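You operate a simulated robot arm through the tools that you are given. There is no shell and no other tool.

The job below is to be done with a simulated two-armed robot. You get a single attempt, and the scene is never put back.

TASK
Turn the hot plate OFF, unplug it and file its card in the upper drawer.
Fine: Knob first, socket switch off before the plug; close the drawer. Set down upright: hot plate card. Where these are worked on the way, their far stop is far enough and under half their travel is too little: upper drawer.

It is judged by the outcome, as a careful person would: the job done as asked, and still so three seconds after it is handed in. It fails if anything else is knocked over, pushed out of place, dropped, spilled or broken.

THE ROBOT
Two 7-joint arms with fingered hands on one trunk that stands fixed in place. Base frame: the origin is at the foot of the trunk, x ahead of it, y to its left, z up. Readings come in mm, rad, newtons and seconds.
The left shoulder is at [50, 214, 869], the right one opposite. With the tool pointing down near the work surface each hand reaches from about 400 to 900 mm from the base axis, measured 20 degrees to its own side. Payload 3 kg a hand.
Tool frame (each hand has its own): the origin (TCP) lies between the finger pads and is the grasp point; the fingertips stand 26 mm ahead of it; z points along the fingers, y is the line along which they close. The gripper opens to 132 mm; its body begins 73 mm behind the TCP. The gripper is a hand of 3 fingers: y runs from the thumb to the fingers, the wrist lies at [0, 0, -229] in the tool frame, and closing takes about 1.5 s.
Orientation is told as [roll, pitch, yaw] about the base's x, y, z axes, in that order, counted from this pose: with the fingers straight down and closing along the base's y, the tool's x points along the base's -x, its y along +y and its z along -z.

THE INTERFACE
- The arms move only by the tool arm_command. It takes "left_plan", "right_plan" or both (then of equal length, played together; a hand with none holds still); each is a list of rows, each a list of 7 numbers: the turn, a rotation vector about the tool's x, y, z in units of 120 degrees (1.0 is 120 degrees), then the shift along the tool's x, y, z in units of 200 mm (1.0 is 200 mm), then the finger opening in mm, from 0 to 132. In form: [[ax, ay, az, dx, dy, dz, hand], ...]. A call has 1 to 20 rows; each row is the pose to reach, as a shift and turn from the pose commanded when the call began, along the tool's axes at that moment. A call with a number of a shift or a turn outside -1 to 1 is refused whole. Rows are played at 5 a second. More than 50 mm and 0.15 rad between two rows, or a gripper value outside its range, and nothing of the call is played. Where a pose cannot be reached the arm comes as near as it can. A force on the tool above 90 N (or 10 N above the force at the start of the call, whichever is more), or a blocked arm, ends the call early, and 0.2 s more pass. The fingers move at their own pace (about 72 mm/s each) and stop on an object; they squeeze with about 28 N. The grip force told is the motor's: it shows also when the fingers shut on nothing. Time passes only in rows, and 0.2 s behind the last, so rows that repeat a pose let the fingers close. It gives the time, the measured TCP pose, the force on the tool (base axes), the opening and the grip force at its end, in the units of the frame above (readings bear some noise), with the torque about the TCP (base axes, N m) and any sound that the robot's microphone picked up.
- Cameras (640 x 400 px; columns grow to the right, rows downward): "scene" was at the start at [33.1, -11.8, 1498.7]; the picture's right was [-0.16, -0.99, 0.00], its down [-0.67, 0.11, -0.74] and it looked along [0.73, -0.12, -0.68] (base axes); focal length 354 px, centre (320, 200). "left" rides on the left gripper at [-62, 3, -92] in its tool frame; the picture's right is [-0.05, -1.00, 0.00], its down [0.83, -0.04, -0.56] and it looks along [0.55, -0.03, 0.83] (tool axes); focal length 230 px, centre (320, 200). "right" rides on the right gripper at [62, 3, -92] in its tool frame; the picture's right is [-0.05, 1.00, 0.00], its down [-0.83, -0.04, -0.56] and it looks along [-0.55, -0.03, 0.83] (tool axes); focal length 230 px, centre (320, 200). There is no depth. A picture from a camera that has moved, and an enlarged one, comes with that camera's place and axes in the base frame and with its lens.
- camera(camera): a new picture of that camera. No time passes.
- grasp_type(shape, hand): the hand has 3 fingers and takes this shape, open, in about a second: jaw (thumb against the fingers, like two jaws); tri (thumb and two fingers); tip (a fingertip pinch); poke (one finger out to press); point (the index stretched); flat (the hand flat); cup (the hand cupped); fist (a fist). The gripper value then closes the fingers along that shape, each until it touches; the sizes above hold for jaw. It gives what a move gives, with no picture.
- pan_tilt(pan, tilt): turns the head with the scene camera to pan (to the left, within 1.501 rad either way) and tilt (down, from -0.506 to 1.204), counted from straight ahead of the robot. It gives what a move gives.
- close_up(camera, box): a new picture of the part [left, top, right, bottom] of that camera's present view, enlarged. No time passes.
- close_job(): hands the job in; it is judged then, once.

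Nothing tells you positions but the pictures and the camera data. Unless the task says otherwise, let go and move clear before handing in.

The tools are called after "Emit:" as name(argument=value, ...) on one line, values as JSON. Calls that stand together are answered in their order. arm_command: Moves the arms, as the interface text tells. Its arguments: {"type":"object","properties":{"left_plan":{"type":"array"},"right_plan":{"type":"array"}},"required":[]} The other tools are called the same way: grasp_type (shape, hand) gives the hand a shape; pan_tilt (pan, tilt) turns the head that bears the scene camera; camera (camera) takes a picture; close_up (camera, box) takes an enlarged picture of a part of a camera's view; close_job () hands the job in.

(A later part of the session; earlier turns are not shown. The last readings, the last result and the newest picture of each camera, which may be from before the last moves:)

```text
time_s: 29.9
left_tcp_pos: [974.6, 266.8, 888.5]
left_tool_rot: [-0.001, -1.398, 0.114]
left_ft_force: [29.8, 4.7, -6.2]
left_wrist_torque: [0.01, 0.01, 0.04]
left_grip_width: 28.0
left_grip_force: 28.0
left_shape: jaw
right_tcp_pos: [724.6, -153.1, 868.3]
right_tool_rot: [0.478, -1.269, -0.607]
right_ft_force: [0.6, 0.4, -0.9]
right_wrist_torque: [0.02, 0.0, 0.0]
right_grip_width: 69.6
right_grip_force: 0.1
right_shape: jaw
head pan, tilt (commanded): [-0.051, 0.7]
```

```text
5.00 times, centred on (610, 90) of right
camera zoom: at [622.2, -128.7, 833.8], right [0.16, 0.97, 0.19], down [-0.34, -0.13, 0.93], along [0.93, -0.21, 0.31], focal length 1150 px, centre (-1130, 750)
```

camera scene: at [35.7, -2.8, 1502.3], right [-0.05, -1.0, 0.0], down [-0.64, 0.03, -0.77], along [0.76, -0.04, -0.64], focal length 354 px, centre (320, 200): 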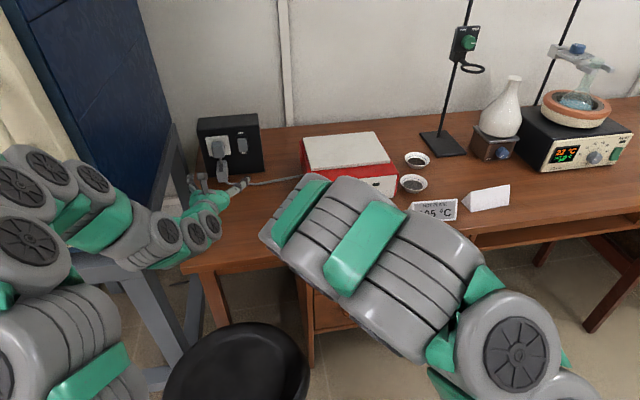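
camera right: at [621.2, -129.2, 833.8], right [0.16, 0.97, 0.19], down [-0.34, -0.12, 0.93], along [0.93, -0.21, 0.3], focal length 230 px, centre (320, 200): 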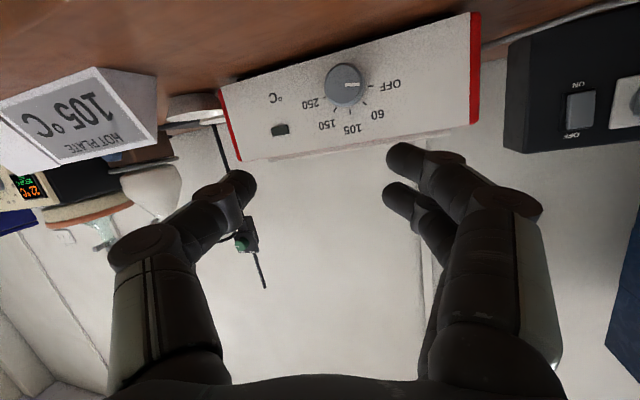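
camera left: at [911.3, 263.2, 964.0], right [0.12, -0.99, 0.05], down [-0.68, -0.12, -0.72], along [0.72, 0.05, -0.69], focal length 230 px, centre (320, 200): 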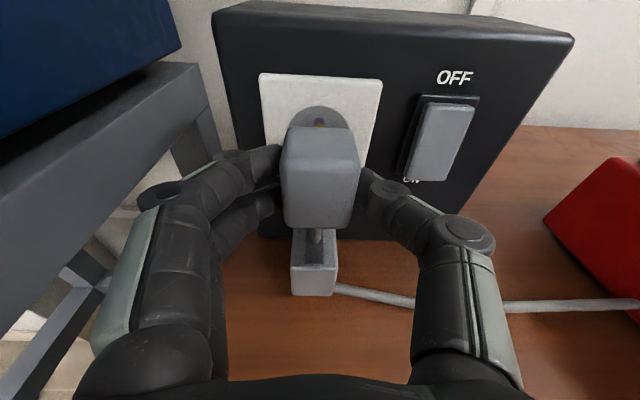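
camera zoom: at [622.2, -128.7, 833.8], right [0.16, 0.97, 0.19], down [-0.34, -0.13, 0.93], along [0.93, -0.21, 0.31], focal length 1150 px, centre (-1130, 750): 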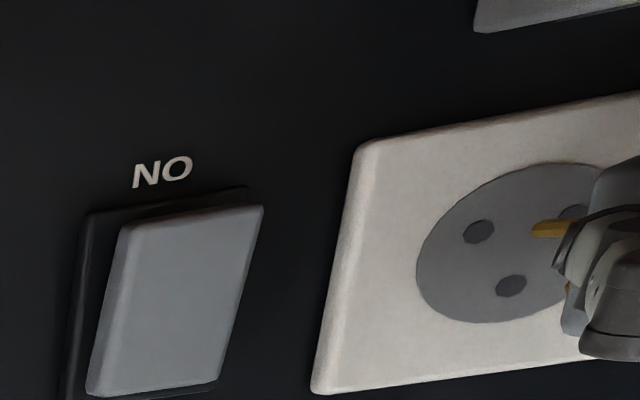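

The plug has reached its stop with its pins free of the socket. I open the hand and withdraw.

Emit:
arm_command(left_plan=[[0, 0, 0, -0.0017, 0, 0.01, 30], [0, 0, 0, -0.0017, 0, 0.01, 45], [0, 0, 0, -0.0017, 0, 0.01, 62], [0, 0, 0, -0.0017, 0, 0.01, 66], [0, 0, 0, 0.0173, 0, -0.0985, 66], [0, 0, 0, 0.0346, 0, -0.197, 66], [0, 0, 0, 0.0346, 0, -0.35, 66], [0, 0, 0, 0.0346, 0, -0.5, 66], [0, 0, 0, 0.0346, 0, -0.65, 66]])

Emit:
camera(camera="left")

Emit:
close_up(camera="right", box=[540, 0, 640, 130])

Emit:
camera(camera="scene")

```text
time_s: 31.9
left_tcp_pos: [844.9, 251.8, 904.9]
left_tool_rot: [-0.002, -1.399, 0.114]
left_ft_force: [0.0, 0.3, 0.0]
left_wrist_torque: [0.03, -0.04, -0.05]
left_grip_width: 65.2
left_grip_force: 0.0
left_shape: jaw
right_tcp_pos: [724.8, -151.4, 869.0]
right_tool_rot: [0.482, -1.267, -0.611]
right_ft_force: [0.1, -0.5, 0.6]
right_wrist_torque: [0.0, 0.0, 0.01]
right_grip_width: 69.6
right_grip_force: 0.1
right_shape: jaw
head pan, tilt (commanded): [-0.051, 0.7]
```

```text
taken
camera left: at [765.4, 245.5, 981.7], right [0.12, -0.99, 0.05], down [-0.68, -0.12, -0.72], along [0.72, 0.05, -0.69], focal length 230 px, centre (320, 200)
```

left: 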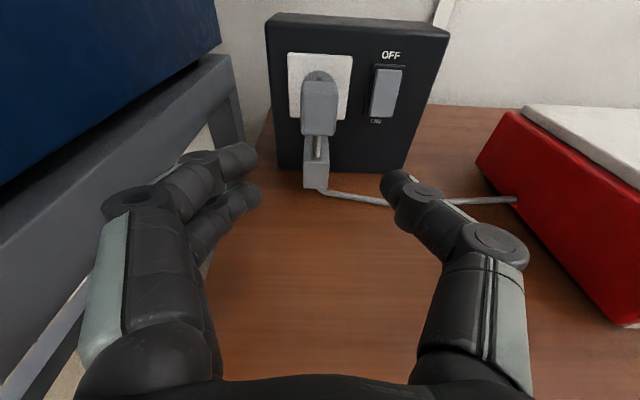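

```text
3.08 times, centred on (590, 65) of right
camera zoom: at [621.9, -128.8, 834.1], right [0.16, 0.97, 0.19], down [-0.34, -0.13, 0.93], along [0.93, -0.21, 0.31], focal length 708 px, centre (-511, 615)
```

zoom: 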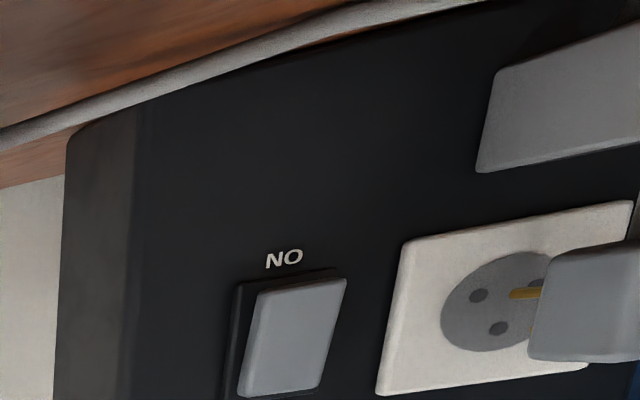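

```text
taken
camera scene: at [35.7, -2.8, 1502.3], right [-0.05, -1.0, 0.0], down [-0.64, 0.03, -0.76], along [0.76, -0.04, -0.64], focal length 354 px, centre (320, 200)
```

scene: 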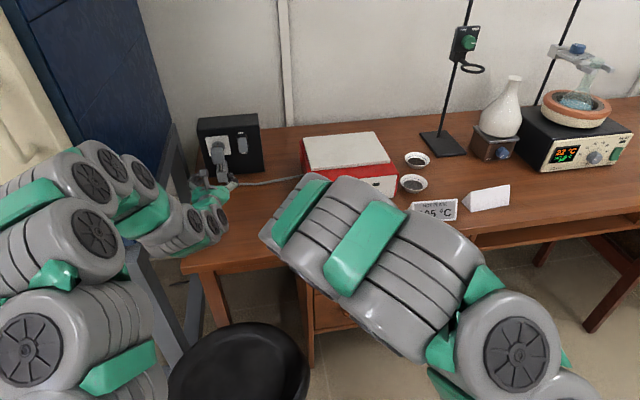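

The plug hangs free in its guide with pins clear and the rocker off. Next comes the drawer: I measured the upper handle bar from (691,-122,661) to (721,-410,665). I first move the right arm clear and over the card, pointing down with its fingers closing front-to-back.

Emit:
arm_command(right_plan=[[0.0343, 0.034, 0.0469, -0.0433, -0.0813, 0.0168, 80], [0.0686, 0.068, 0.0939, -0.0867, -0.1626, 0.0336, 80], [0.1029, 0.102, 0.1408, -0.13, -0.2439, 0.0504, 80], [0.1372, 0.1359, 0.1878, -0.1733, -0.3252, 0.0672, 80], [0.1715, 0.1699, 0.2347, -0.2167, -0.4065, 0.084, 80], [0.2058, 0.2039, 0.2817, -0.26, -0.4878, 0.1008, 80], [0.2401, 0.2379, 0.3286, -0.3033, -0.569, 0.1175, 80], [0.2744, 0.2719, 0.3755, -0.3467, -0.6503, 0.1343, 80], [0.3087, 0.3059, 0.4225, -0.39, -0.7316, 0.1511, 80], [0.343, 0.3398, 0.4694, -0.4333, -0.8129, 0.1679, 80], [0.3773, 0.3738, 0.5164, -0.4767, -0.8942, 0.1847, 80], [0.4116, 0.4078, 0.5633, -0.52, -0.9755, 0.2015, 80], [0.4116, 0.4078, 0.5633, -0.52, -0.9755, 0.2015, 80]])

Emit:
camera(camera="right")

Emit:
camera(camera="scene")

```text
time_s: 34.7
left_tcp_pos: [845.5, 251.7, 903.6]
left_tool_rot: [-0.002, -1.397, 0.116]
left_ft_force: [0.3, 0.5, -0.3]
left_wrist_torque: [-0.04, 0.01, 0.02]
left_grip_width: 65.3
left_grip_force: 0.1
left_shape: jaw
right_tcp_pos: [761.0, -364.9, 930.5]
right_tool_rot: [0.171, 0.001, -1.573]
right_ft_force: [-0.1, -0.5, -0.6]
right_wrist_torque: [0.02, 0.01, 0.03]
right_grip_width: 79.8
right_grip_force: 0.0
right_shape: jaw
head pan, tilt (commanded): [-0.051, 0.7]
```

```text
taken
camera right: at [748.9, -303.6, 1021.6], right [0.98, -0.06, 0.17], down [-0.14, -0.83, 0.54], along [0.11, -0.55, -0.83], focal length 230 px, centre (320, 200)
```

right: 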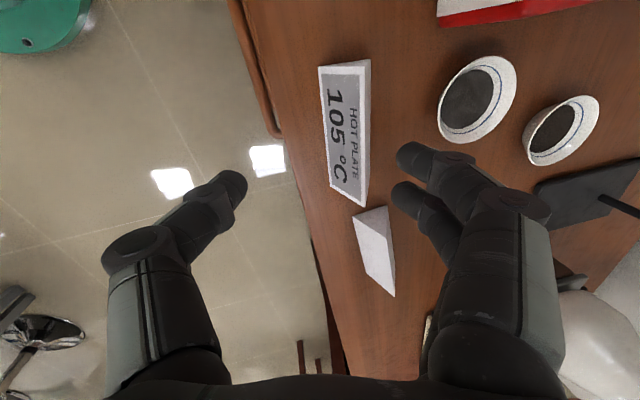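

```text
taken
camera scene: at [35.7, -2.8, 1502.3], right [-0.05, -1.0, 0.0], down [-0.64, 0.03, -0.76], along [0.76, -0.04, -0.64], focal length 354 px, centre (320, 200)
```

scene: 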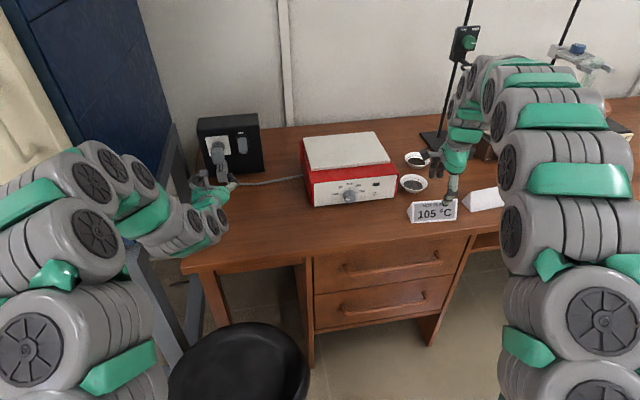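

The right arm is clear of the drawer. I zoom on the handle again to refine its position for the left hand.

Emit:
close_up(camera="scene", box=[300, 200, 480, 320])

Emit:
close_up(camera="right", box=[200, 0, 420, 220])

Emit:
close_up(camera="scene", box=[140, 220, 340, 400])

```text
3.33 times, centred on (390, 260) of scene
camera zoom: at [35.7, -2.8, 1502.3], right [-0.05, -1.0, 0.0], down [-0.64, 0.03, -0.76], along [0.76, -0.04, -0.64], focal length 1180 px, centre (87, 0)
```

zoom: 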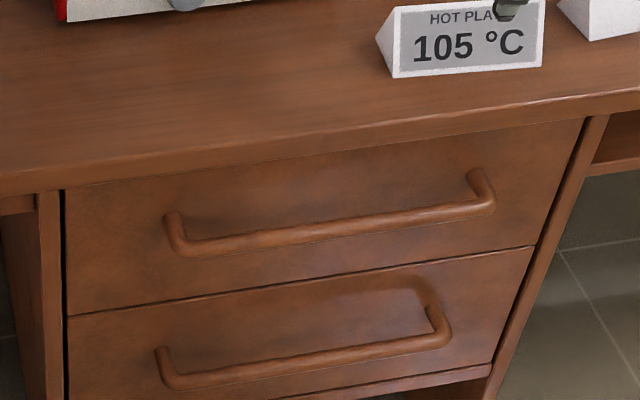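

```text
1.82 times, centred on (310, 110) of right
camera zoom: at [748.9, -303.6, 1021.6], right [0.98, -0.06, 0.17], down [-0.14, -0.83, 0.54], along [0.11, -0.55, -0.83], focal length 418 px, centre (338, 364)
```

zoom: 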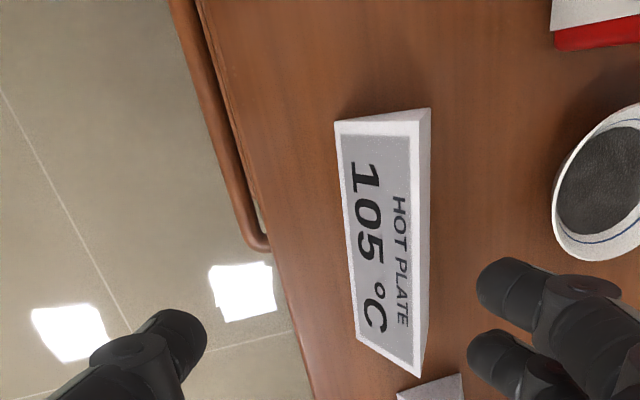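

```text
2.22 times, centred on (240, 310) of scene
camera zoom: at [35.7, -2.8, 1502.3], right [-0.05, -1.0, 0.0], down [-0.64, 0.03, -0.76], along [0.76, -0.04, -0.64], focal length 787 px, centre (498, -44)
```

zoom: 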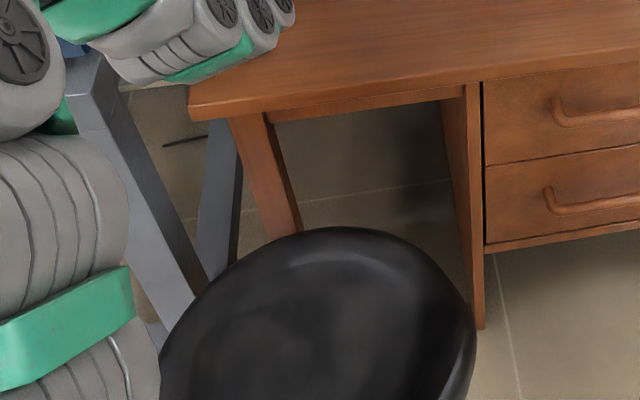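

Refined: the handle bar runs through (713, -252, 650), about 33 mm proud of the drawer front. I now bring the left hand back off the desk and turn it so its fingers close across the bar, tilted 45° forward-down.

Emit:
arm_command(left_plan=[[0.019, 0.019, 0.0604, 0.0276, -0.0632, -0.0729, 66], [0.0381, 0.0381, 0.1207, 0.0553, -0.1264, -0.1458, 66], [0.0571, 0.0571, 0.1811, 0.0829, -0.1896, -0.2186, 66], [0.0761, 0.0761, 0.2415, 0.1105, -0.2528, -0.2915, 66], [0.0952, 0.0952, 0.3018, 0.1381, -0.316, -0.3644, 66], [0.1142, 0.1142, 0.3622, 0.1658, -0.3793, -0.4373, 66], [0.1332, 0.1332, 0.4226, 0.1934, -0.4425, -0.5101, 66], [0.1523, 0.1523, 0.4829, 0.221, -0.5057, -0.583, 66], [0.1713, 0.1713, 0.5433, 0.2486, -0.5689, -0.6559, 66], [0.1903, 0.1903, 0.6037, 0.2763, -0.6321, -0.7288, 66], [0.2094, 0.2094, 0.664, 0.3039, -0.6953, -0.8016, 66], [0.2284, 0.2284, 0.7244, 0.3315, -0.7585, -0.8745, 66], [0.2284, 0.2284, 0.7244, 0.3315, -0.7585, -0.8745, 66]])

Emit:
camera(camera="scene")

Emit:
camera(camera="left")

```text
time_s: 37.5
left_tcp_pos: [681.2, 80.1, 869.4]
left_tool_rot: [0.785, 0.001, -1.458]
left_ft_force: [0.0, 0.6, 0.0]
left_wrist_torque: [-0.01, 0.01, -0.01]
left_grip_width: 65.6
left_grip_force: 0.0
left_shape: jaw
right_tcp_pos: [761.8, -363.5, 929.4]
right_tool_rot: [0.171, 0.001, -1.575]
right_ft_force: [0.4, 0.2, 0.3]
right_wrist_torque: [0.0, 0.01, -0.02]
right_grip_width: 79.5
right_grip_force: 0.1
right_shape: jaw
head pan, tilt (commanded): [-0.051, 0.7]
```

```text
taken
camera scene: at [35.7, -2.8, 1502.3], right [-0.05, -1.0, 0.0], down [-0.64, 0.03, -0.76], along [0.76, -0.04, -0.64], focal length 354 px, centre (320, 200)
```

scene: 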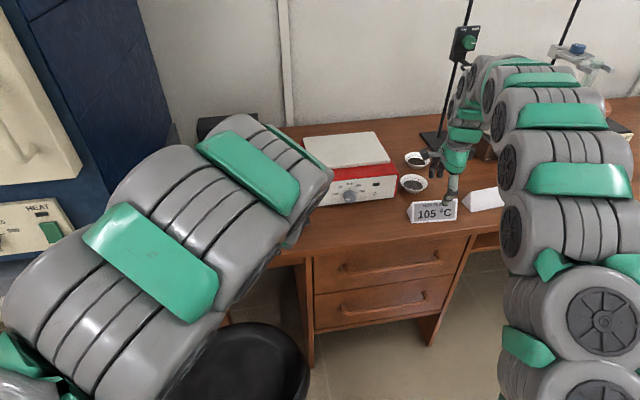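

```text
taken
camera left: at [625.9, 12.2, 936.5], right [-0.7, -0.13, -0.71], down [-0.51, 0.78, 0.36], along [0.5, 0.62, -0.61], focal length 230 px, centre (320, 200)
```

left: 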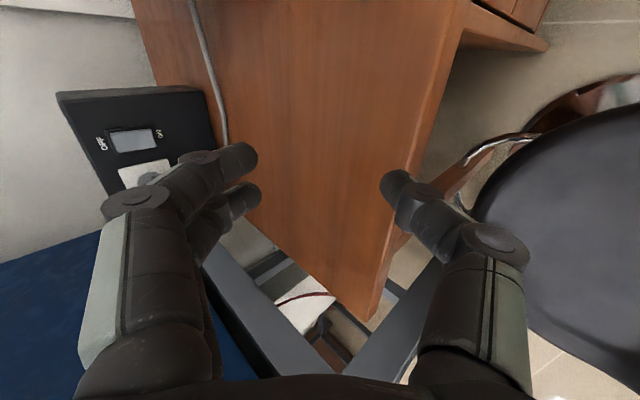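

The left hand is oriented correctly. I move it across in front of the desk toward the handle.

Emit:
arm_command(left_plan=[[0, 0, 0, -0.1792, -0.086, -0.001, 66], [0, 0, 0, -0.3584, -0.172, -0.002, 66], [0, 0, 0, -0.5376, -0.258, -0.003, 66], [0, 0, 0, -0.7168, -0.344, -0.0045, 66], [0, 0, 0, -0.896, -0.43, -0.0055, 66], [0, 0, 0, -0.896, -0.43, -0.0055, 66]])

Emit:
camera(camera="scene")

Emit:
camera(camera="left")

Emit:
camera(camera="right")

```text
time_s: 38.9
left_tcp_pos: [637.9, -103.5, 808.5]
left_tool_rot: [0.785, 0.001, -1.457]
left_ft_force: [-0.3, -0.5, -0.3]
left_wrist_torque: [-0.02, 0.0, -0.03]
left_grip_width: 65.6
left_grip_force: 0.1
left_shape: jaw
right_tcp_pos: [760.6, -364.4, 931.4]
right_tool_rot: [0.171, 0.0, -1.576]
right_ft_force: [-0.4, -0.6, 0.0]
right_wrist_torque: [-0.02, -0.01, 0.01]
right_grip_width: 79.6
right_grip_force: 0.0
right_shape: jaw
head pan, tilt (commanded): [-0.051, 0.7]
```

```text
taken
camera scene: at [35.7, -2.8, 1502.3], right [-0.05, -1.0, 0.0], down [-0.64, 0.03, -0.76], along [0.76, -0.04, -0.64], focal length 354 px, centre (320, 200)
```

scene: 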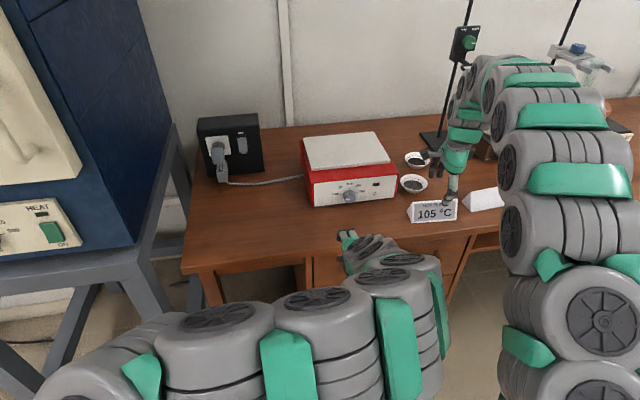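

```text
taken
camera left: at [582.7, -171.9, 874.8], right [-0.7, -0.13, -0.71], down [-0.52, 0.78, 0.36], along [0.5, 0.62, -0.61], focal length 230 px, centre (320, 200)
```

left: 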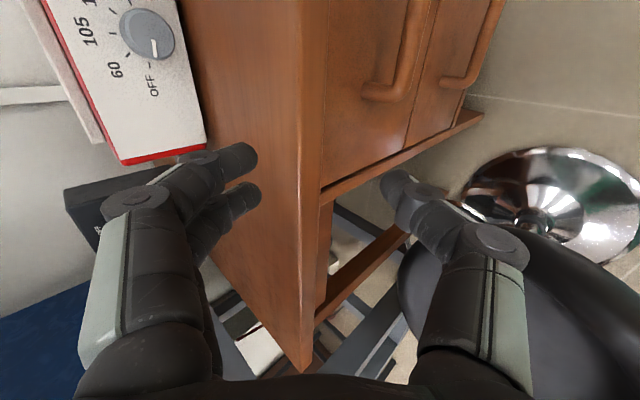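

```text
taken
camera right: at [749.0, -303.3, 1021.8], right [0.98, -0.06, 0.17], down [-0.14, -0.83, 0.54], along [0.11, -0.55, -0.82], focal length 230 px, centre (320, 200)
```

right: 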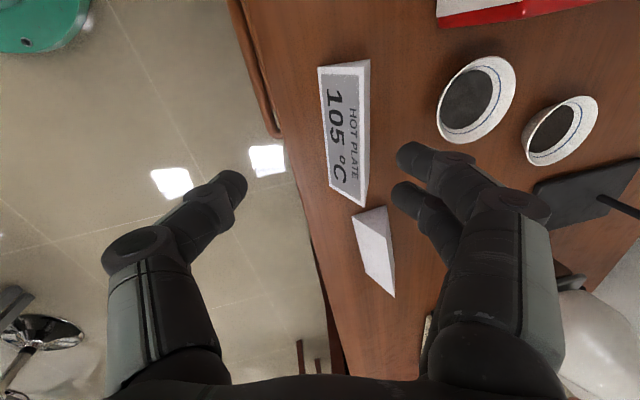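

Emit:
close_up(camera="left", box=[320, 0, 520, 150])

```text
2.67 times, centred on (420, 75) of left
camera zoom: at [582.7, -171.9, 874.8], right [-0.7, -0.13, -0.71], down [-0.52, 0.78, 0.36], along [0.5, 0.62, -0.61], focal length 614 px, centre (53, 533)
```

zoom: 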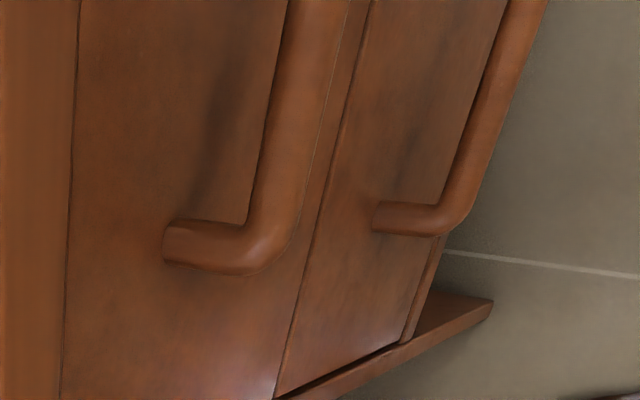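

The bar's left end checks out near (697, -128, 646). I move to a pre-grasp point 80 mm short of the bar at y≈-200, aligned with the tool axis.

Emit:
arm_command(left_plan=[[0, 0, 0, -0.1295, -0.0933, 0.0939, 60], [0, 0, 0, -0.259, -0.1865, 0.1878, 56], [0, 0, 0, -0.3885, -0.2798, 0.2816, 56], [0, 0, 0, -0.518, -0.373, 0.3755, 56], [0, 0, 0, -0.518, -0.373, 0.3755, 56]])

Emit:
camera(camera="left")

Emit:
camera(camera="scene")

Emit:
camera(camera="right")

```text
time_s: 40.1
left_tcp_pos: [650.7, -205.6, 704.3]
left_tool_rot: [0.784, 0.0, -1.456]
left_ft_force: [-0.5, 0.3, 0.1]
left_wrist_torque: [0.01, -0.01, -0.02]
left_grip_width: 56.2
left_grip_force: 0.1
left_shape: jaw
right_tcp_pos: [761.3, -365.0, 930.3]
right_tool_rot: [0.171, -0.001, -1.573]
right_ft_force: [-0.4, 0.1, -0.3]
right_wrist_torque: [0.02, 0.0, -0.03]
right_grip_width: 79.6
right_grip_force: 0.0
right_shape: jaw
head pan, tilt (commanded): [-0.051, 0.7]
```

```text
taken
camera left: at [594.9, -274.6, 771.2], right [-0.69, -0.13, -0.71], down [-0.52, 0.78, 0.36], along [0.5, 0.62, -0.61], focal length 230 px, centre (320, 200)
```

left: 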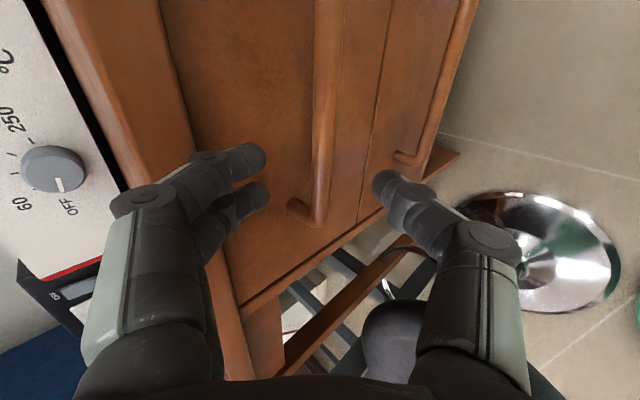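

```text
taken
camera scene: at [35.7, -2.8, 1502.3], right [-0.05, -1.0, 0.0], down [-0.64, 0.03, -0.76], along [0.76, -0.04, -0.64], focal length 354 px, centre (320, 200)
```

scene: 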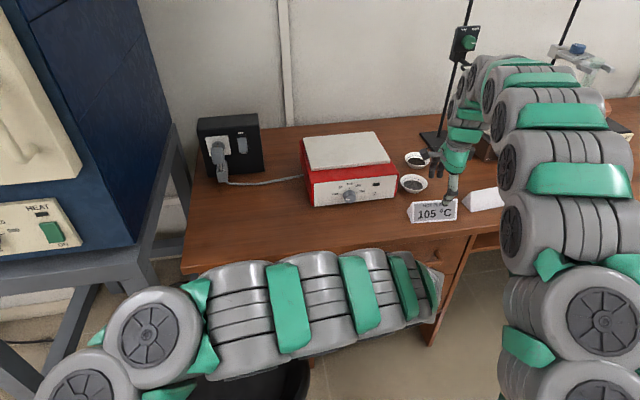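

```text
taken
camera right: at [749.0, -303.2, 1021.8], right [0.98, -0.06, 0.17], down [-0.14, -0.83, 0.54], along [0.11, -0.55, -0.82], focal length 230 px, centre (320, 200)
```

right: 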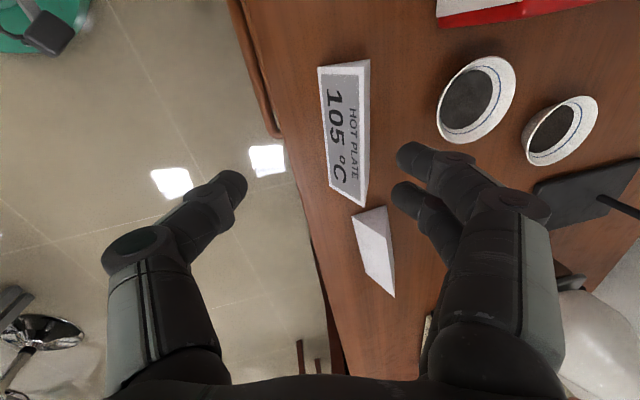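

Emit:
close_up(camera="left", box=[220, 60, 440, 240])

```text
2.22 times, centred on (330, 150) of left
camera zoom: at [594.9, -274.6, 771.2], right [-0.69, -0.13, -0.71], down [-0.52, 0.78, 0.36], along [0.5, 0.62, -0.61], focal length 511 px, centre (298, 311)
```

zoom: 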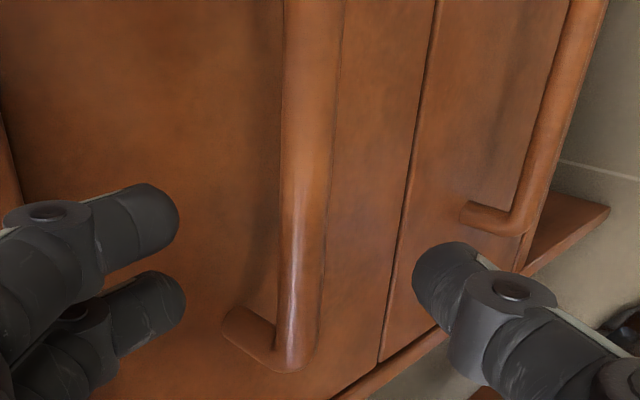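

The bar lies almost on the tool axis. I narrow the opening so the far finger clears the drawer front, then advance onto the bar.

Emit:
arm_command(left_plan=[[0, 0, 0, 0, -0.005, 0.03, 34], [0, 0, 0, 0, -0.01, 0.06, 34], [0, 0, 0, 0, -0.01, 0.14, 34], [0, 0, 0, 0, -0.01, 0.22, 34], [0, 0, 0, 0, -0.01, 0.29, 34], [0, 0, 0, 0, -0.01, 0.35, 34], [0, 0, 0, 0, -0.01, 0.35, 34]])

Emit:
close_up(camera="left", box=[200, 60, 440, 260])

```text
time_s: 41.7
left_tcp_pos: [700.4, -202.7, 652.6]
left_tool_rot: [0.787, -0.003, -1.456]
left_ft_force: [0.3, 0.1, 0.2]
left_wrist_torque: [0.0, -0.01, 0.0]
left_grip_width: 34.4
left_grip_force: 0.1
left_shape: jaw
right_tcp_pos: [760.7, -363.6, 929.5]
right_tool_rot: [0.171, 0.0, -1.574]
right_ft_force: [0.2, -0.1, 0.2]
right_wrist_torque: [-0.01, -0.03, -0.01]
right_grip_width: 79.9
right_grip_force: 0.0
right_shape: jaw
head pan, tilt (commanded): [-0.051, 0.7]
```

```text
2.00 times, centred on (320, 160) of left
camera zoom: at [644.2, -270.8, 720.3], right [-0.7, -0.13, -0.71], down [-0.52, 0.78, 0.36], along [0.5, 0.61, -0.61], focal length 460 px, centre (320, 280)
```

zoom: 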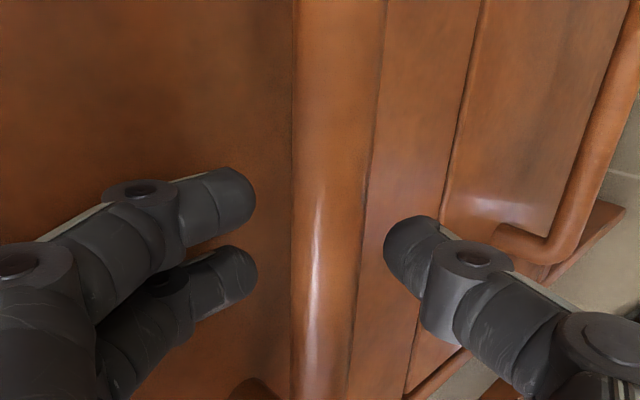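

No contact so far, and the bar is between thumb and fingers. I close around it.

Emit:
arm_command(left_plan=[[0, 0, 0, 0, 0, 0, 24], [0, 0, 0, 0, 0, 0, 14], [0, 0, 0, 0, 0, 0, 6], [0, 0, 0, 0, 0, 0, 4], [0, 0, 0, 0, 0, 0, 4]])

Emit:
close_up(camera="left", box=[200, 60, 440, 260])

```text
time_s: 42.9
left_tcp_pos: [698.9, -202.3, 653.3]
left_tool_rot: [0.784, -0.002, -1.455]
left_ft_force: [1.2, -0.9, -11.4]
left_wrist_torque: [0.0, 0.02, -0.01]
left_grip_width: 2.8
left_grip_force: 28.0
left_shape: jaw
right_tcp_pos: [761.2, -364.4, 929.9]
right_tool_rot: [0.172, -0.001, -1.574]
right_ft_force: [0.4, -0.5, -0.1]
right_wrist_torque: [-0.01, 0.0, 0.02]
right_grip_width: 79.5
right_grip_force: 0.0
right_shape: jaw
head pan, tilt (commanded): [-0.051, 0.7]
```

```text
2.00 times, centred on (320, 160) of left
camera zoom: at [643.9, -270.7, 719.7], right [-0.7, -0.13, -0.71], down [-0.52, 0.78, 0.36], along [0.5, 0.62, -0.61], focal length 460 px, centre (320, 280)
```

zoom: 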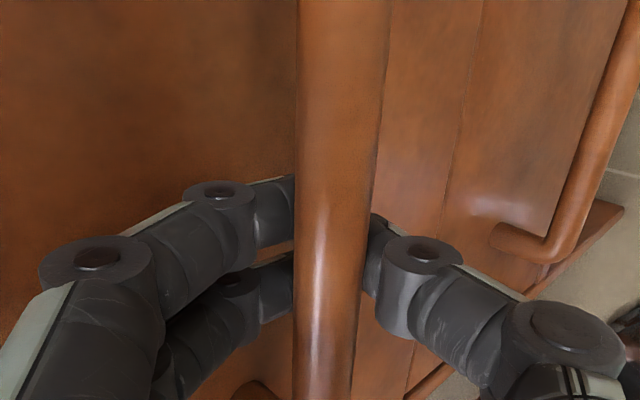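

The fingers have hooked behind the bar. I pull the drawer gently toward the robot and check that it follows.

Emit:
arm_command(left_plan=[[0, 0, 0, 0, -0.0177, -0.0177, 4], [0, 0, 0, 0, -0.0354, -0.0353, 4], [0, 0, 0, 0, -0.0707, -0.0707, 4], [0, 0, 0, 0, -0.1061, -0.106, 4], [0, 0, 0, 0, -0.1415, -0.1414, 4]])

Emit:
camera(camera="left")

Emit:
camera(camera="right")

```text
time_s: 44.1
left_tcp_pos: [661.6, -207.1, 653.7]
left_tool_rot: [0.785, 0.0, -1.458]
left_ft_force: [2.3, -7.4, -10.8]
left_wrist_torque: [-0.09, 0.06, -0.03]
left_grip_width: 2.7
left_grip_force: 28.0
left_shape: jaw
right_tcp_pos: [760.6, -364.0, 930.1]
right_tool_rot: [0.171, -0.001, -1.573]
right_ft_force: [0.4, 0.1, 0.1]
right_wrist_torque: [0.0, 0.0, 0.01]
right_grip_width: 79.7
right_grip_force: 0.1
right_shape: jaw
head pan, tilt (commanded): [-0.051, 0.7]
```

```text
taken
camera left: at [605.1, -275.2, 719.6], right [-0.7, -0.13, -0.71], down [-0.51, 0.78, 0.36], along [0.5, 0.62, -0.61], focal length 230 px, centre (320, 200)
```

left: 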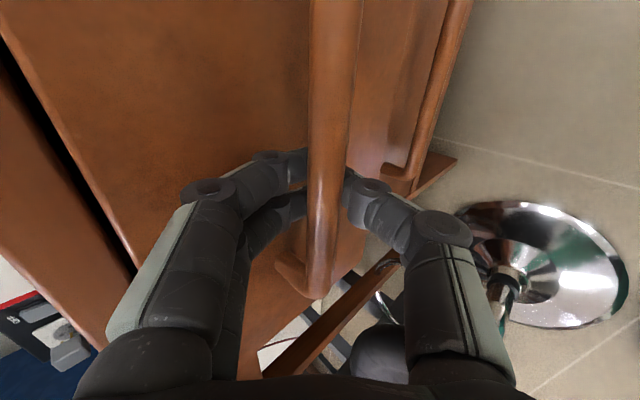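

```text
taken
camera right: at [749.0, -303.6, 1021.6], right [0.98, -0.06, 0.17], down [-0.14, -0.83, 0.54], along [0.11, -0.55, -0.82], focal length 230 px, centre (320, 200)
```

right: 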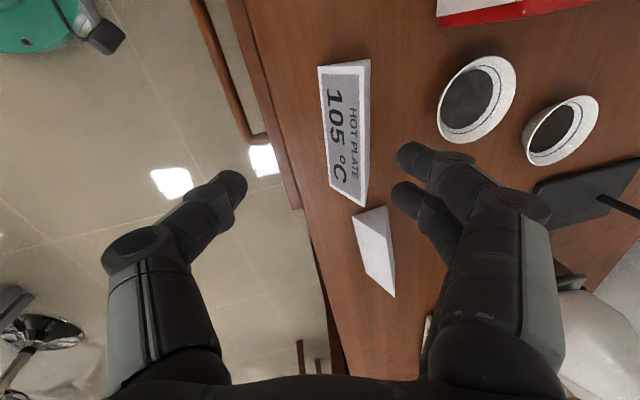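

The drawer follows easily with only a few newtons. I continue pulling in stages, watching the force and the arm's clearance.

Emit:
arm_command(left_plan=[[0, 0, 0, 0, -0.0707, -0.0707, 4], [0, 0, 0, 0, -0.1415, -0.1414, 4], [0, 0, 0, 0, -0.2122, -0.212, 4], [0, 0, 0, 0, -0.283, -0.2827, 4], [0, 0, 0, 0, -0.3537, -0.3534, 4]])

Emit:
camera(camera="scene")

Emit:
camera(camera="right")

```text
time_s: 45.3
left_tcp_pos: [561.0, -219.1, 651.8]
left_tool_rot: [0.782, -0.001, -1.458]
left_ft_force: [3.1, -14.1, -25.4]
left_wrist_torque: [-0.16, 0.1, -0.06]
left_grip_width: 2.1
left_grip_force: 27.5
left_shape: jaw
right_tcp_pos: [761.2, -363.1, 929.1]
right_tool_rot: [0.171, -0.002, -1.573]
right_ft_force: [0.4, -0.7, -0.6]
right_wrist_torque: [0.0, 0.0, 0.03]
right_grip_width: 79.9
right_grip_force: 0.0
right_shape: jaw
head pan, tilt (commanded): [-0.051, 0.7]
```

```text
taken
camera scene: at [36.0, -3.0, 1502.2], right [-0.05, -1.0, 0.0], down [-0.64, 0.03, -0.76], along [0.76, -0.04, -0.64], focal length 354 px, centre (320, 200)
```

scene: 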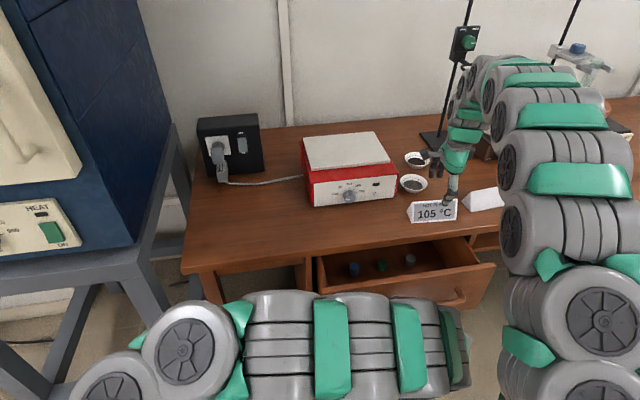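

```text
taken
camera right: at [749.1, -303.6, 1021.6], right [0.98, -0.06, 0.17], down [-0.14, -0.83, 0.54], along [0.11, -0.55, -0.82], focal length 230 px, centre (320, 200)
```

right: 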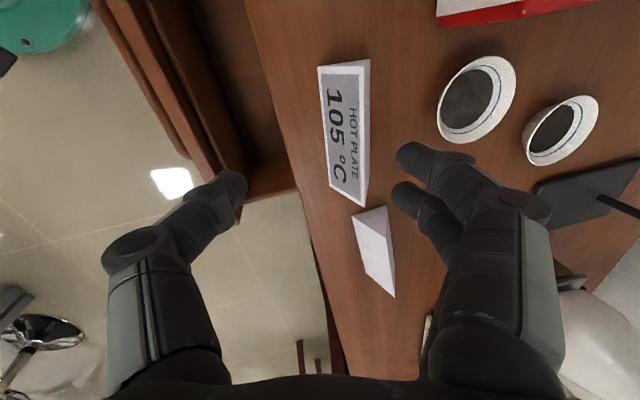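

The drawer is open 140 mm and holds some small items at the back left. I pull further, watching for its stop.

Emit:
arm_command(left_plan=[[0, 0, 0, -0.003, -0.0637, -0.0597, 4], [0, 0, 0, -0.004, -0.1255, -0.1215, 4], [0, 0, 0, -0.005, -0.1874, -0.1834, 4], [0, 0, 0, -0.006, -0.2493, -0.2453, 4]])

Emit:
camera(camera="scene")

Emit:
camera(camera="right")

```text
time_s: 46.5
left_tcp_pos: [524.9, -190.7, 648.8]
left_tool_rot: [0.772, -0.005, -1.365]
left_ft_force: [1.9, -21.2, -20.3]
left_wrist_torque: [-0.15, -0.15, 0.11]
left_grip_width: 0.0
left_grip_force: 27.9
left_shape: jaw
right_tcp_pos: [760.0, -361.4, 932.4]
right_tool_rot: [0.172, 0.0, -1.573]
right_ft_force: [-1.1, -0.3, 0.6]
right_wrist_torque: [-0.01, 0.03, 0.0]
right_grip_width: 80.0
right_grip_force: 0.1
right_shape: jaw
head pan, tilt (commanded): [-0.051, 0.7]
stopped in row 4 (left hand): the arm was blocked; the commanded pose is now the measured one
```

```text
taken
camera scene: at [35.9, -3.1, 1502.2], right [-0.05, -1.0, 0.0], down [-0.64, 0.03, -0.76], along [0.76, -0.04, -0.64], focal length 354 px, centre (320, 200)
```

scene: 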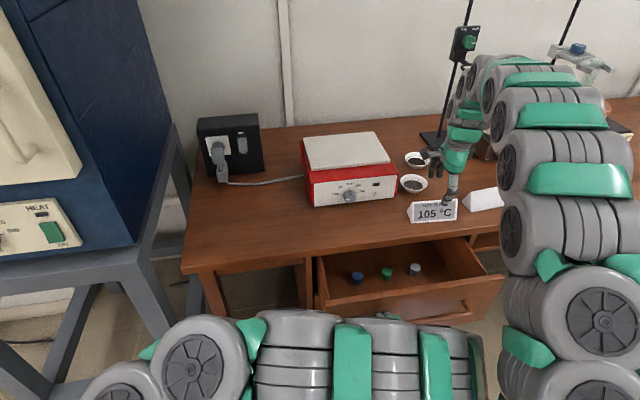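

```text
taken
camera right: at [749.1, -302.5, 1022.6], right [0.98, -0.05, 0.17], down [-0.14, -0.83, 0.54], along [0.11, -0.55, -0.82], focal length 230 px, centre (320, 200)
```

right: 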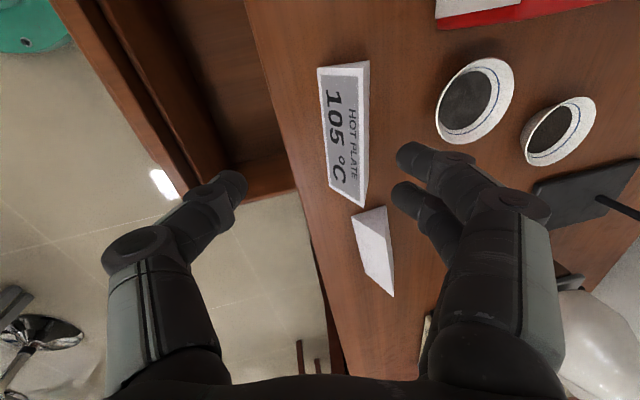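

The left arm was blocked at about 174 mm of opening, probably by my own trunk or right shoulder. I look down near the body before doing anything else.

Emit:
pan_tilt(pan=-0.3, tilt=1.15)

Emit:
camera(camera="scene")

Emit:
camera(camera="left")

```text
time_s: 47.4
left_tcp_pos: [525.1, -190.5, 648.5]
left_tool_rot: [0.773, -0.003, -1.365]
left_ft_force: [2.6, -29.8, -32.6]
left_wrist_torque: [-0.23, -0.25, 0.14]
left_grip_width: 0.2
left_grip_force: 28.4
left_shape: jaw
right_tcp_pos: [761.9, -363.3, 931.9]
right_tool_rot: [0.172, 0.001, -1.572]
right_ft_force: [0.0, 0.8, 0.2]
right_wrist_torque: [-0.01, 0.02, -0.01]
right_grip_width: 79.9
right_grip_force: 0.0
right_shape: jaw
head pan, tilt (commanded): [-0.3, 1.15]
```

```text
taken
camera scene: at [8.2, -16.5, 1469.2], right [-0.3, -0.96, 0.0], down [-0.87, 0.27, -0.41], along [0.39, -0.12, -0.91], focal length 354 px, centre (320, 200)
```

scene: 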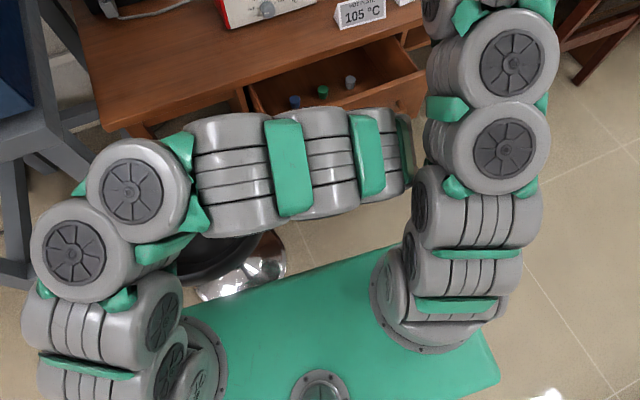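

```text
taken
camera left: at [476.9, -262.4, 717.7], right [-0.69, -0.2, -0.7], down [-0.58, 0.73, 0.36], along [0.44, 0.66, -0.62], focal length 230 px, centre (320, 200)
```

left: 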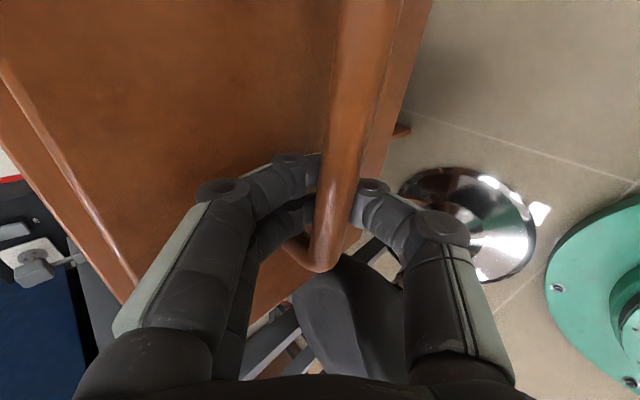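

My left wrist has met the right upper arm. I inspect the drawer interior to plan a better way of pulling it fully open.

Emit:
close_up(camera="scene", box=[230, 20, 440, 150])

Emit:
close_up(camera="right", box=[30, 0, 340, 220])

Emit:
close_up(camera="scene", box=[340, 60, 540, 260])

```text
3.05 times, centred on (335, 85) of scene
camera zoom: at [8.2, -16.5, 1469.2], right [-0.3, -0.96, 0.0], down [-0.87, 0.27, -0.41], along [0.39, -0.12, -0.91], focal length 1079 px, centre (274, 550)
```

zoom: 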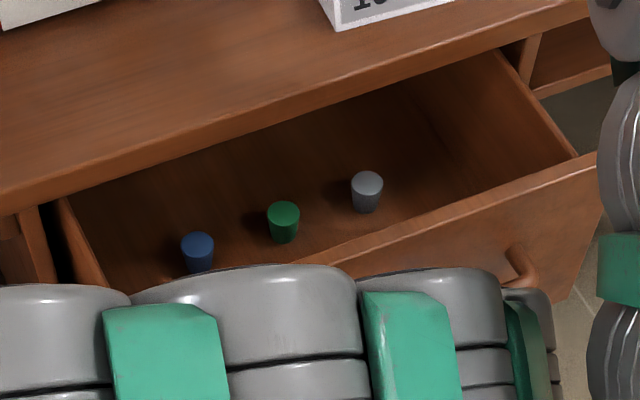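

```text
1.82 times, centred on (185, 110) of right
camera zoom: at [749.3, -302.4, 1023.0], right [0.98, -0.05, 0.17], down [-0.14, -0.83, 0.54], along [0.11, -0.55, -0.82], focal length 418 px, centre (566, 364)
```

zoom: 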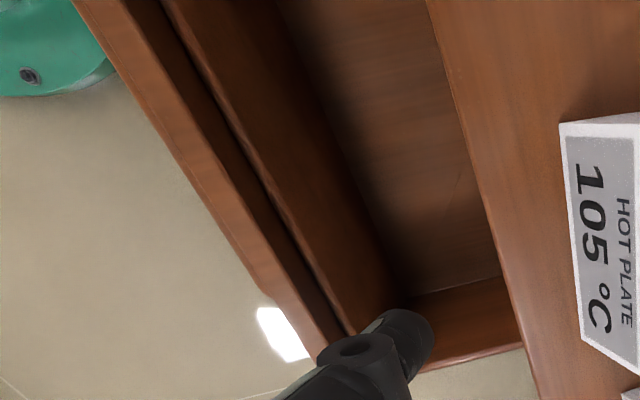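

```text
2.00 times, centred on (440, 160) of scene
camera zoom: at [8.2, -16.5, 1469.2], right [-0.3, -0.96, 0.0], down [-0.87, 0.27, -0.41], along [0.39, -0.12, -0.91], focal length 708 px, centre (80, 280)
```

zoom: 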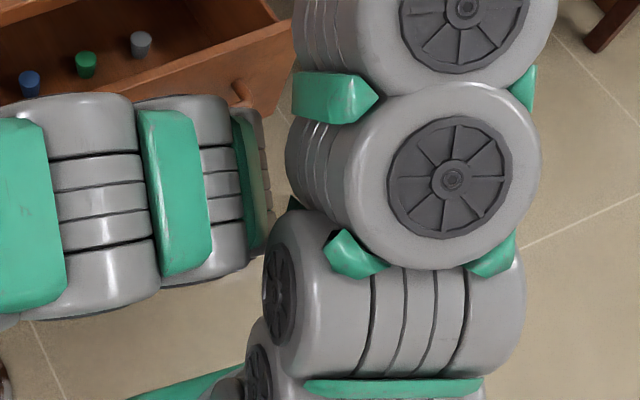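

The three stoppers stand in the drawer's left half; the right part is free. The left wrist is at its limit here, so I release the handle and withdraw the left hand; the right hand can pull from inside the drawer.

Emit:
arm_command(left_plan=[[0, 0, 0, 0, 0, 0, 20], [0, 0, 0, 0, 0, 0, 40], [0, 0, 0, 0, 0, 0, 50], [0, 0, 0, 0.03, 0.0, -0.07, 52], [0, 0, 0, 0.06, 0.005, -0.15, 52], [0, 0, 0, 0.1225, 0.0185, -0.232, 52]])

Emit:
camera(camera="left")

Emit:
camera(camera="scene")

```text
time_s: 49.0
left_tcp_pos: [538.6, -108.7, 688.0]
left_tool_rot: [0.779, -0.007, -1.233]
left_ft_force: [-1.7, -0.5, 0.6]
left_wrist_torque: [-0.01, 0.01, 0.0]
left_grip_width: 51.2
left_grip_force: 0.0
left_shape: jaw
right_tcp_pos: [759.7, -365.8, 929.5]
right_tool_rot: [0.173, 0.0, -1.577]
right_ft_force: [0.2, -0.8, -0.4]
right_wrist_torque: [-0.04, 0.03, -0.05]
right_grip_width: 79.7
right_grip_force: 0.0
right_shape: jaw
head pan, tilt (commanded): [-0.3, 1.15]
stopped in row 6 (left hand): the arm was blocked; the commanded pose is now the measured one
```

```text
taken
camera left: at [500.0, -186.9, 756.2], right [-0.65, -0.29, -0.7], down [-0.67, 0.65, 0.36], along [0.35, 0.71, -0.61], focal length 230 px, centre (320, 200)
```

left: 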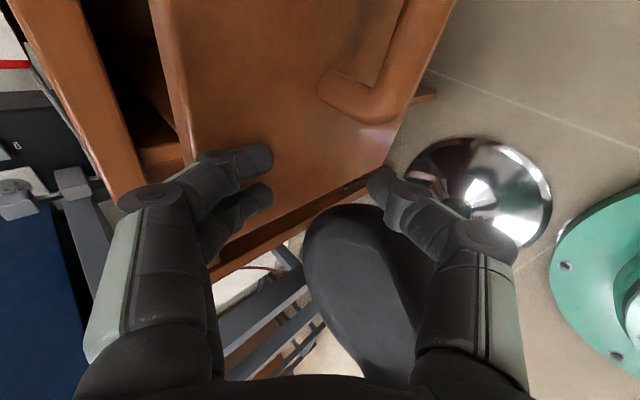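

```text
taken
camera scene: at [7.8, -16.1, 1469.2], right [-0.3, -0.96, 0.0], down [-0.87, 0.27, -0.41], along [0.39, -0.12, -0.91], focal length 354 px, centre (320, 200)
```

scene: 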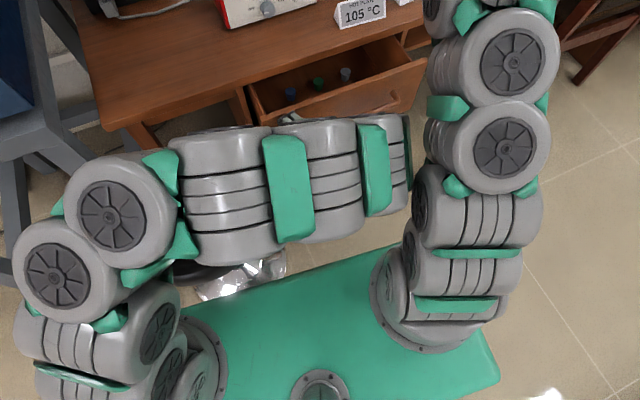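

The left hand is free of the handle (its wrist was rubbing the right arm). I move it up and to the left, out of the way.

Emit:
arm_command(left_plan=[[0, 0, 0, 0.1125, 0.1167, -0.0369, 60], [0, 0, 0, 0.225, 0.2333, -0.0738, 66], [0, 0, 0, 0.3375, 0.35, -0.1108, 66], [0, 0, 0, 0.45, 0.4667, -0.1477, 66], [0, 0, 0, 0.5625, 0.5833, -0.1846, 66], [0, 0, 0, 0.675, 0.7, -0.2215, 66]])

Emit:
pan_tilt(pan=-0.35, tilt=0.95)

Emit:
camera(camera="scene")

Emit:
camera(camera="left")

Emit:
camera(camera="right")

```text
time_s: 50.4
left_tcp_pos: [557.4, 39.4, 815.9]
left_tool_rot: [0.778, -0.006, -1.236]
left_ft_force: [-0.2, 0.8, 0.3]
left_wrist_torque: [0.0, 0.01, -0.01]
left_grip_width: 65.3
left_grip_force: 0.0
left_shape: jaw
right_tcp_pos: [760.3, -365.5, 931.3]
right_tool_rot: [0.174, 0.0, -1.576]
right_ft_force: [-0.3, 0.2, -0.1]
right_wrist_torque: [0.02, 0.01, 0.02]
right_grip_width: 79.8
right_grip_force: 0.1
right_shape: jaw
head pan, tilt (commanded): [-0.3, 1.15]
```

```text
time_s: 51.1
left_tcp_pos: [558.6, 39.0, 815.1]
left_tool_rot: [0.779, -0.004, -1.235]
left_ft_force: [0.6, -0.4, 0.5]
left_wrist_torque: [0.01, -0.01, -0.01]
left_grip_width: 65.6
left_grip_force: 0.1
left_shape: jaw
right_tcp_pos: [760.9, -365.3, 930.0]
right_tool_rot: [0.173, 0.001, -1.577]
right_ft_force: [-0.9, 0.2, 0.4]
right_wrist_torque: [0.0, 0.02, 0.0]
right_grip_width: 79.6
right_grip_force: 0.1
right_shape: jaw
head pan, tilt (commanded): [-0.351, 0.949]
```

```text
taken
camera scene: at [19.2, -23.5, 1482.4], right [-0.34, -0.94, 0.0], down [-0.76, 0.28, -0.58], along [0.55, -0.2, -0.81], focal length 354 px, centre (320, 200)
```

scene: 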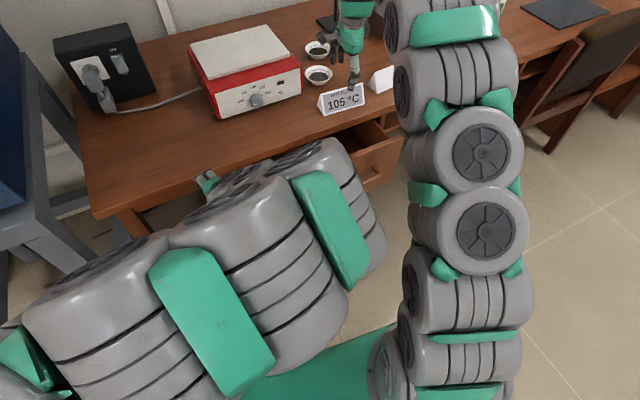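

```text
taken
camera left: at [518.6, -38.8, 883.9], right [-0.65, -0.29, -0.7], down [-0.67, 0.65, 0.36], along [0.35, 0.71, -0.61], focal length 230 px, centre (320, 200)
```

left: 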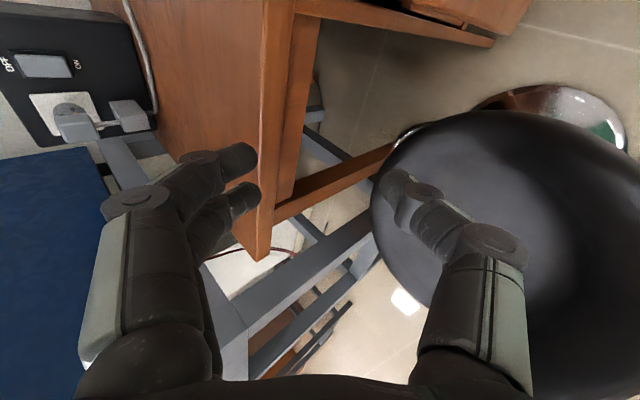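

```text
taken
camera right: at [748.8, -304.2, 1022.3], right [0.98, -0.06, 0.17], down [-0.14, -0.83, 0.54], along [0.11, -0.55, -0.82], focal length 230 px, centre (320, 200)
```

right: 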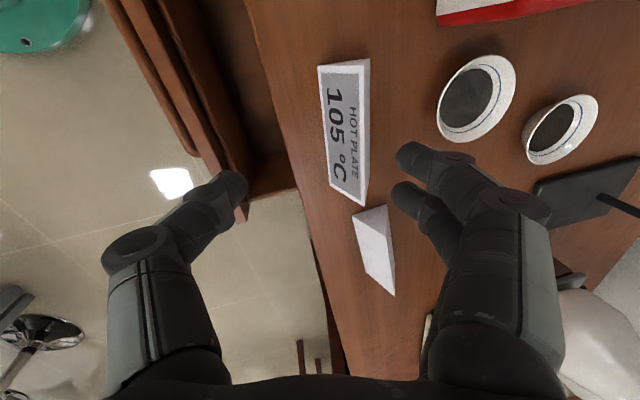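

The drawer slid back a little during release. I take the left arm farther up and left so the drawer is unobstructed.

Emit:
arm_command(left_plan=[[0, 0, 0, 0.1337, 0.1388, -0.0738, 66], [0, 0, 0, 0.2673, 0.2775, -0.1477, 66], [0, 0, 0, 0.401, 0.4163, -0.2215, 66], [0, 0, 0, 0.5347, 0.555, -0.2953, 66], [0, 0, 0, 0.6683, 0.6938, -0.3692, 66], [0, 0, 0, 0.802, 0.8325, -0.443, 66]])

Emit:
camera(camera="scene")

```text
time_s: 52.5
left_tcp_pos: [555.8, 212.2, 994.6]
left_tool_rot: [0.78, -0.006, -1.233]
left_ft_force: [-0.3, -0.3, -0.5]
left_wrist_torque: [0.02, 0.05, 0.01]
left_grip_width: 65.8
left_grip_force: 0.0
left_shape: jaw
left hand out of reach, approached as far as the arm can: row 3, 4, 5
right_tcp_pos: [761.2, -365.4, 931.4]
right_tool_rot: [0.173, 0.0, -1.575]
right_ft_force: [-0.5, 0.6, 0.0]
right_wrist_torque: [-0.01, -0.03, 0.03]
right_grip_width: 79.9
right_grip_force: 0.0
right_shape: jaw
head pan, tilt (commanded): [-0.351, 0.949]
```

```text
taken
camera scene: at [19.1, -23.5, 1482.5], right [-0.34, -0.94, 0.0], down [-0.76, 0.28, -0.58], along [0.55, -0.2, -0.81], focal length 354 px, centre (320, 200)
```

scene: 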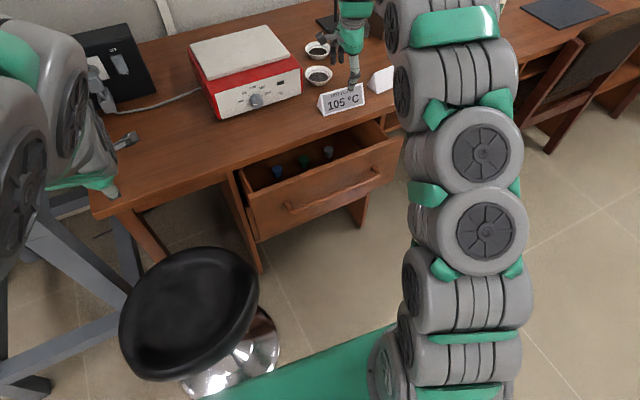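

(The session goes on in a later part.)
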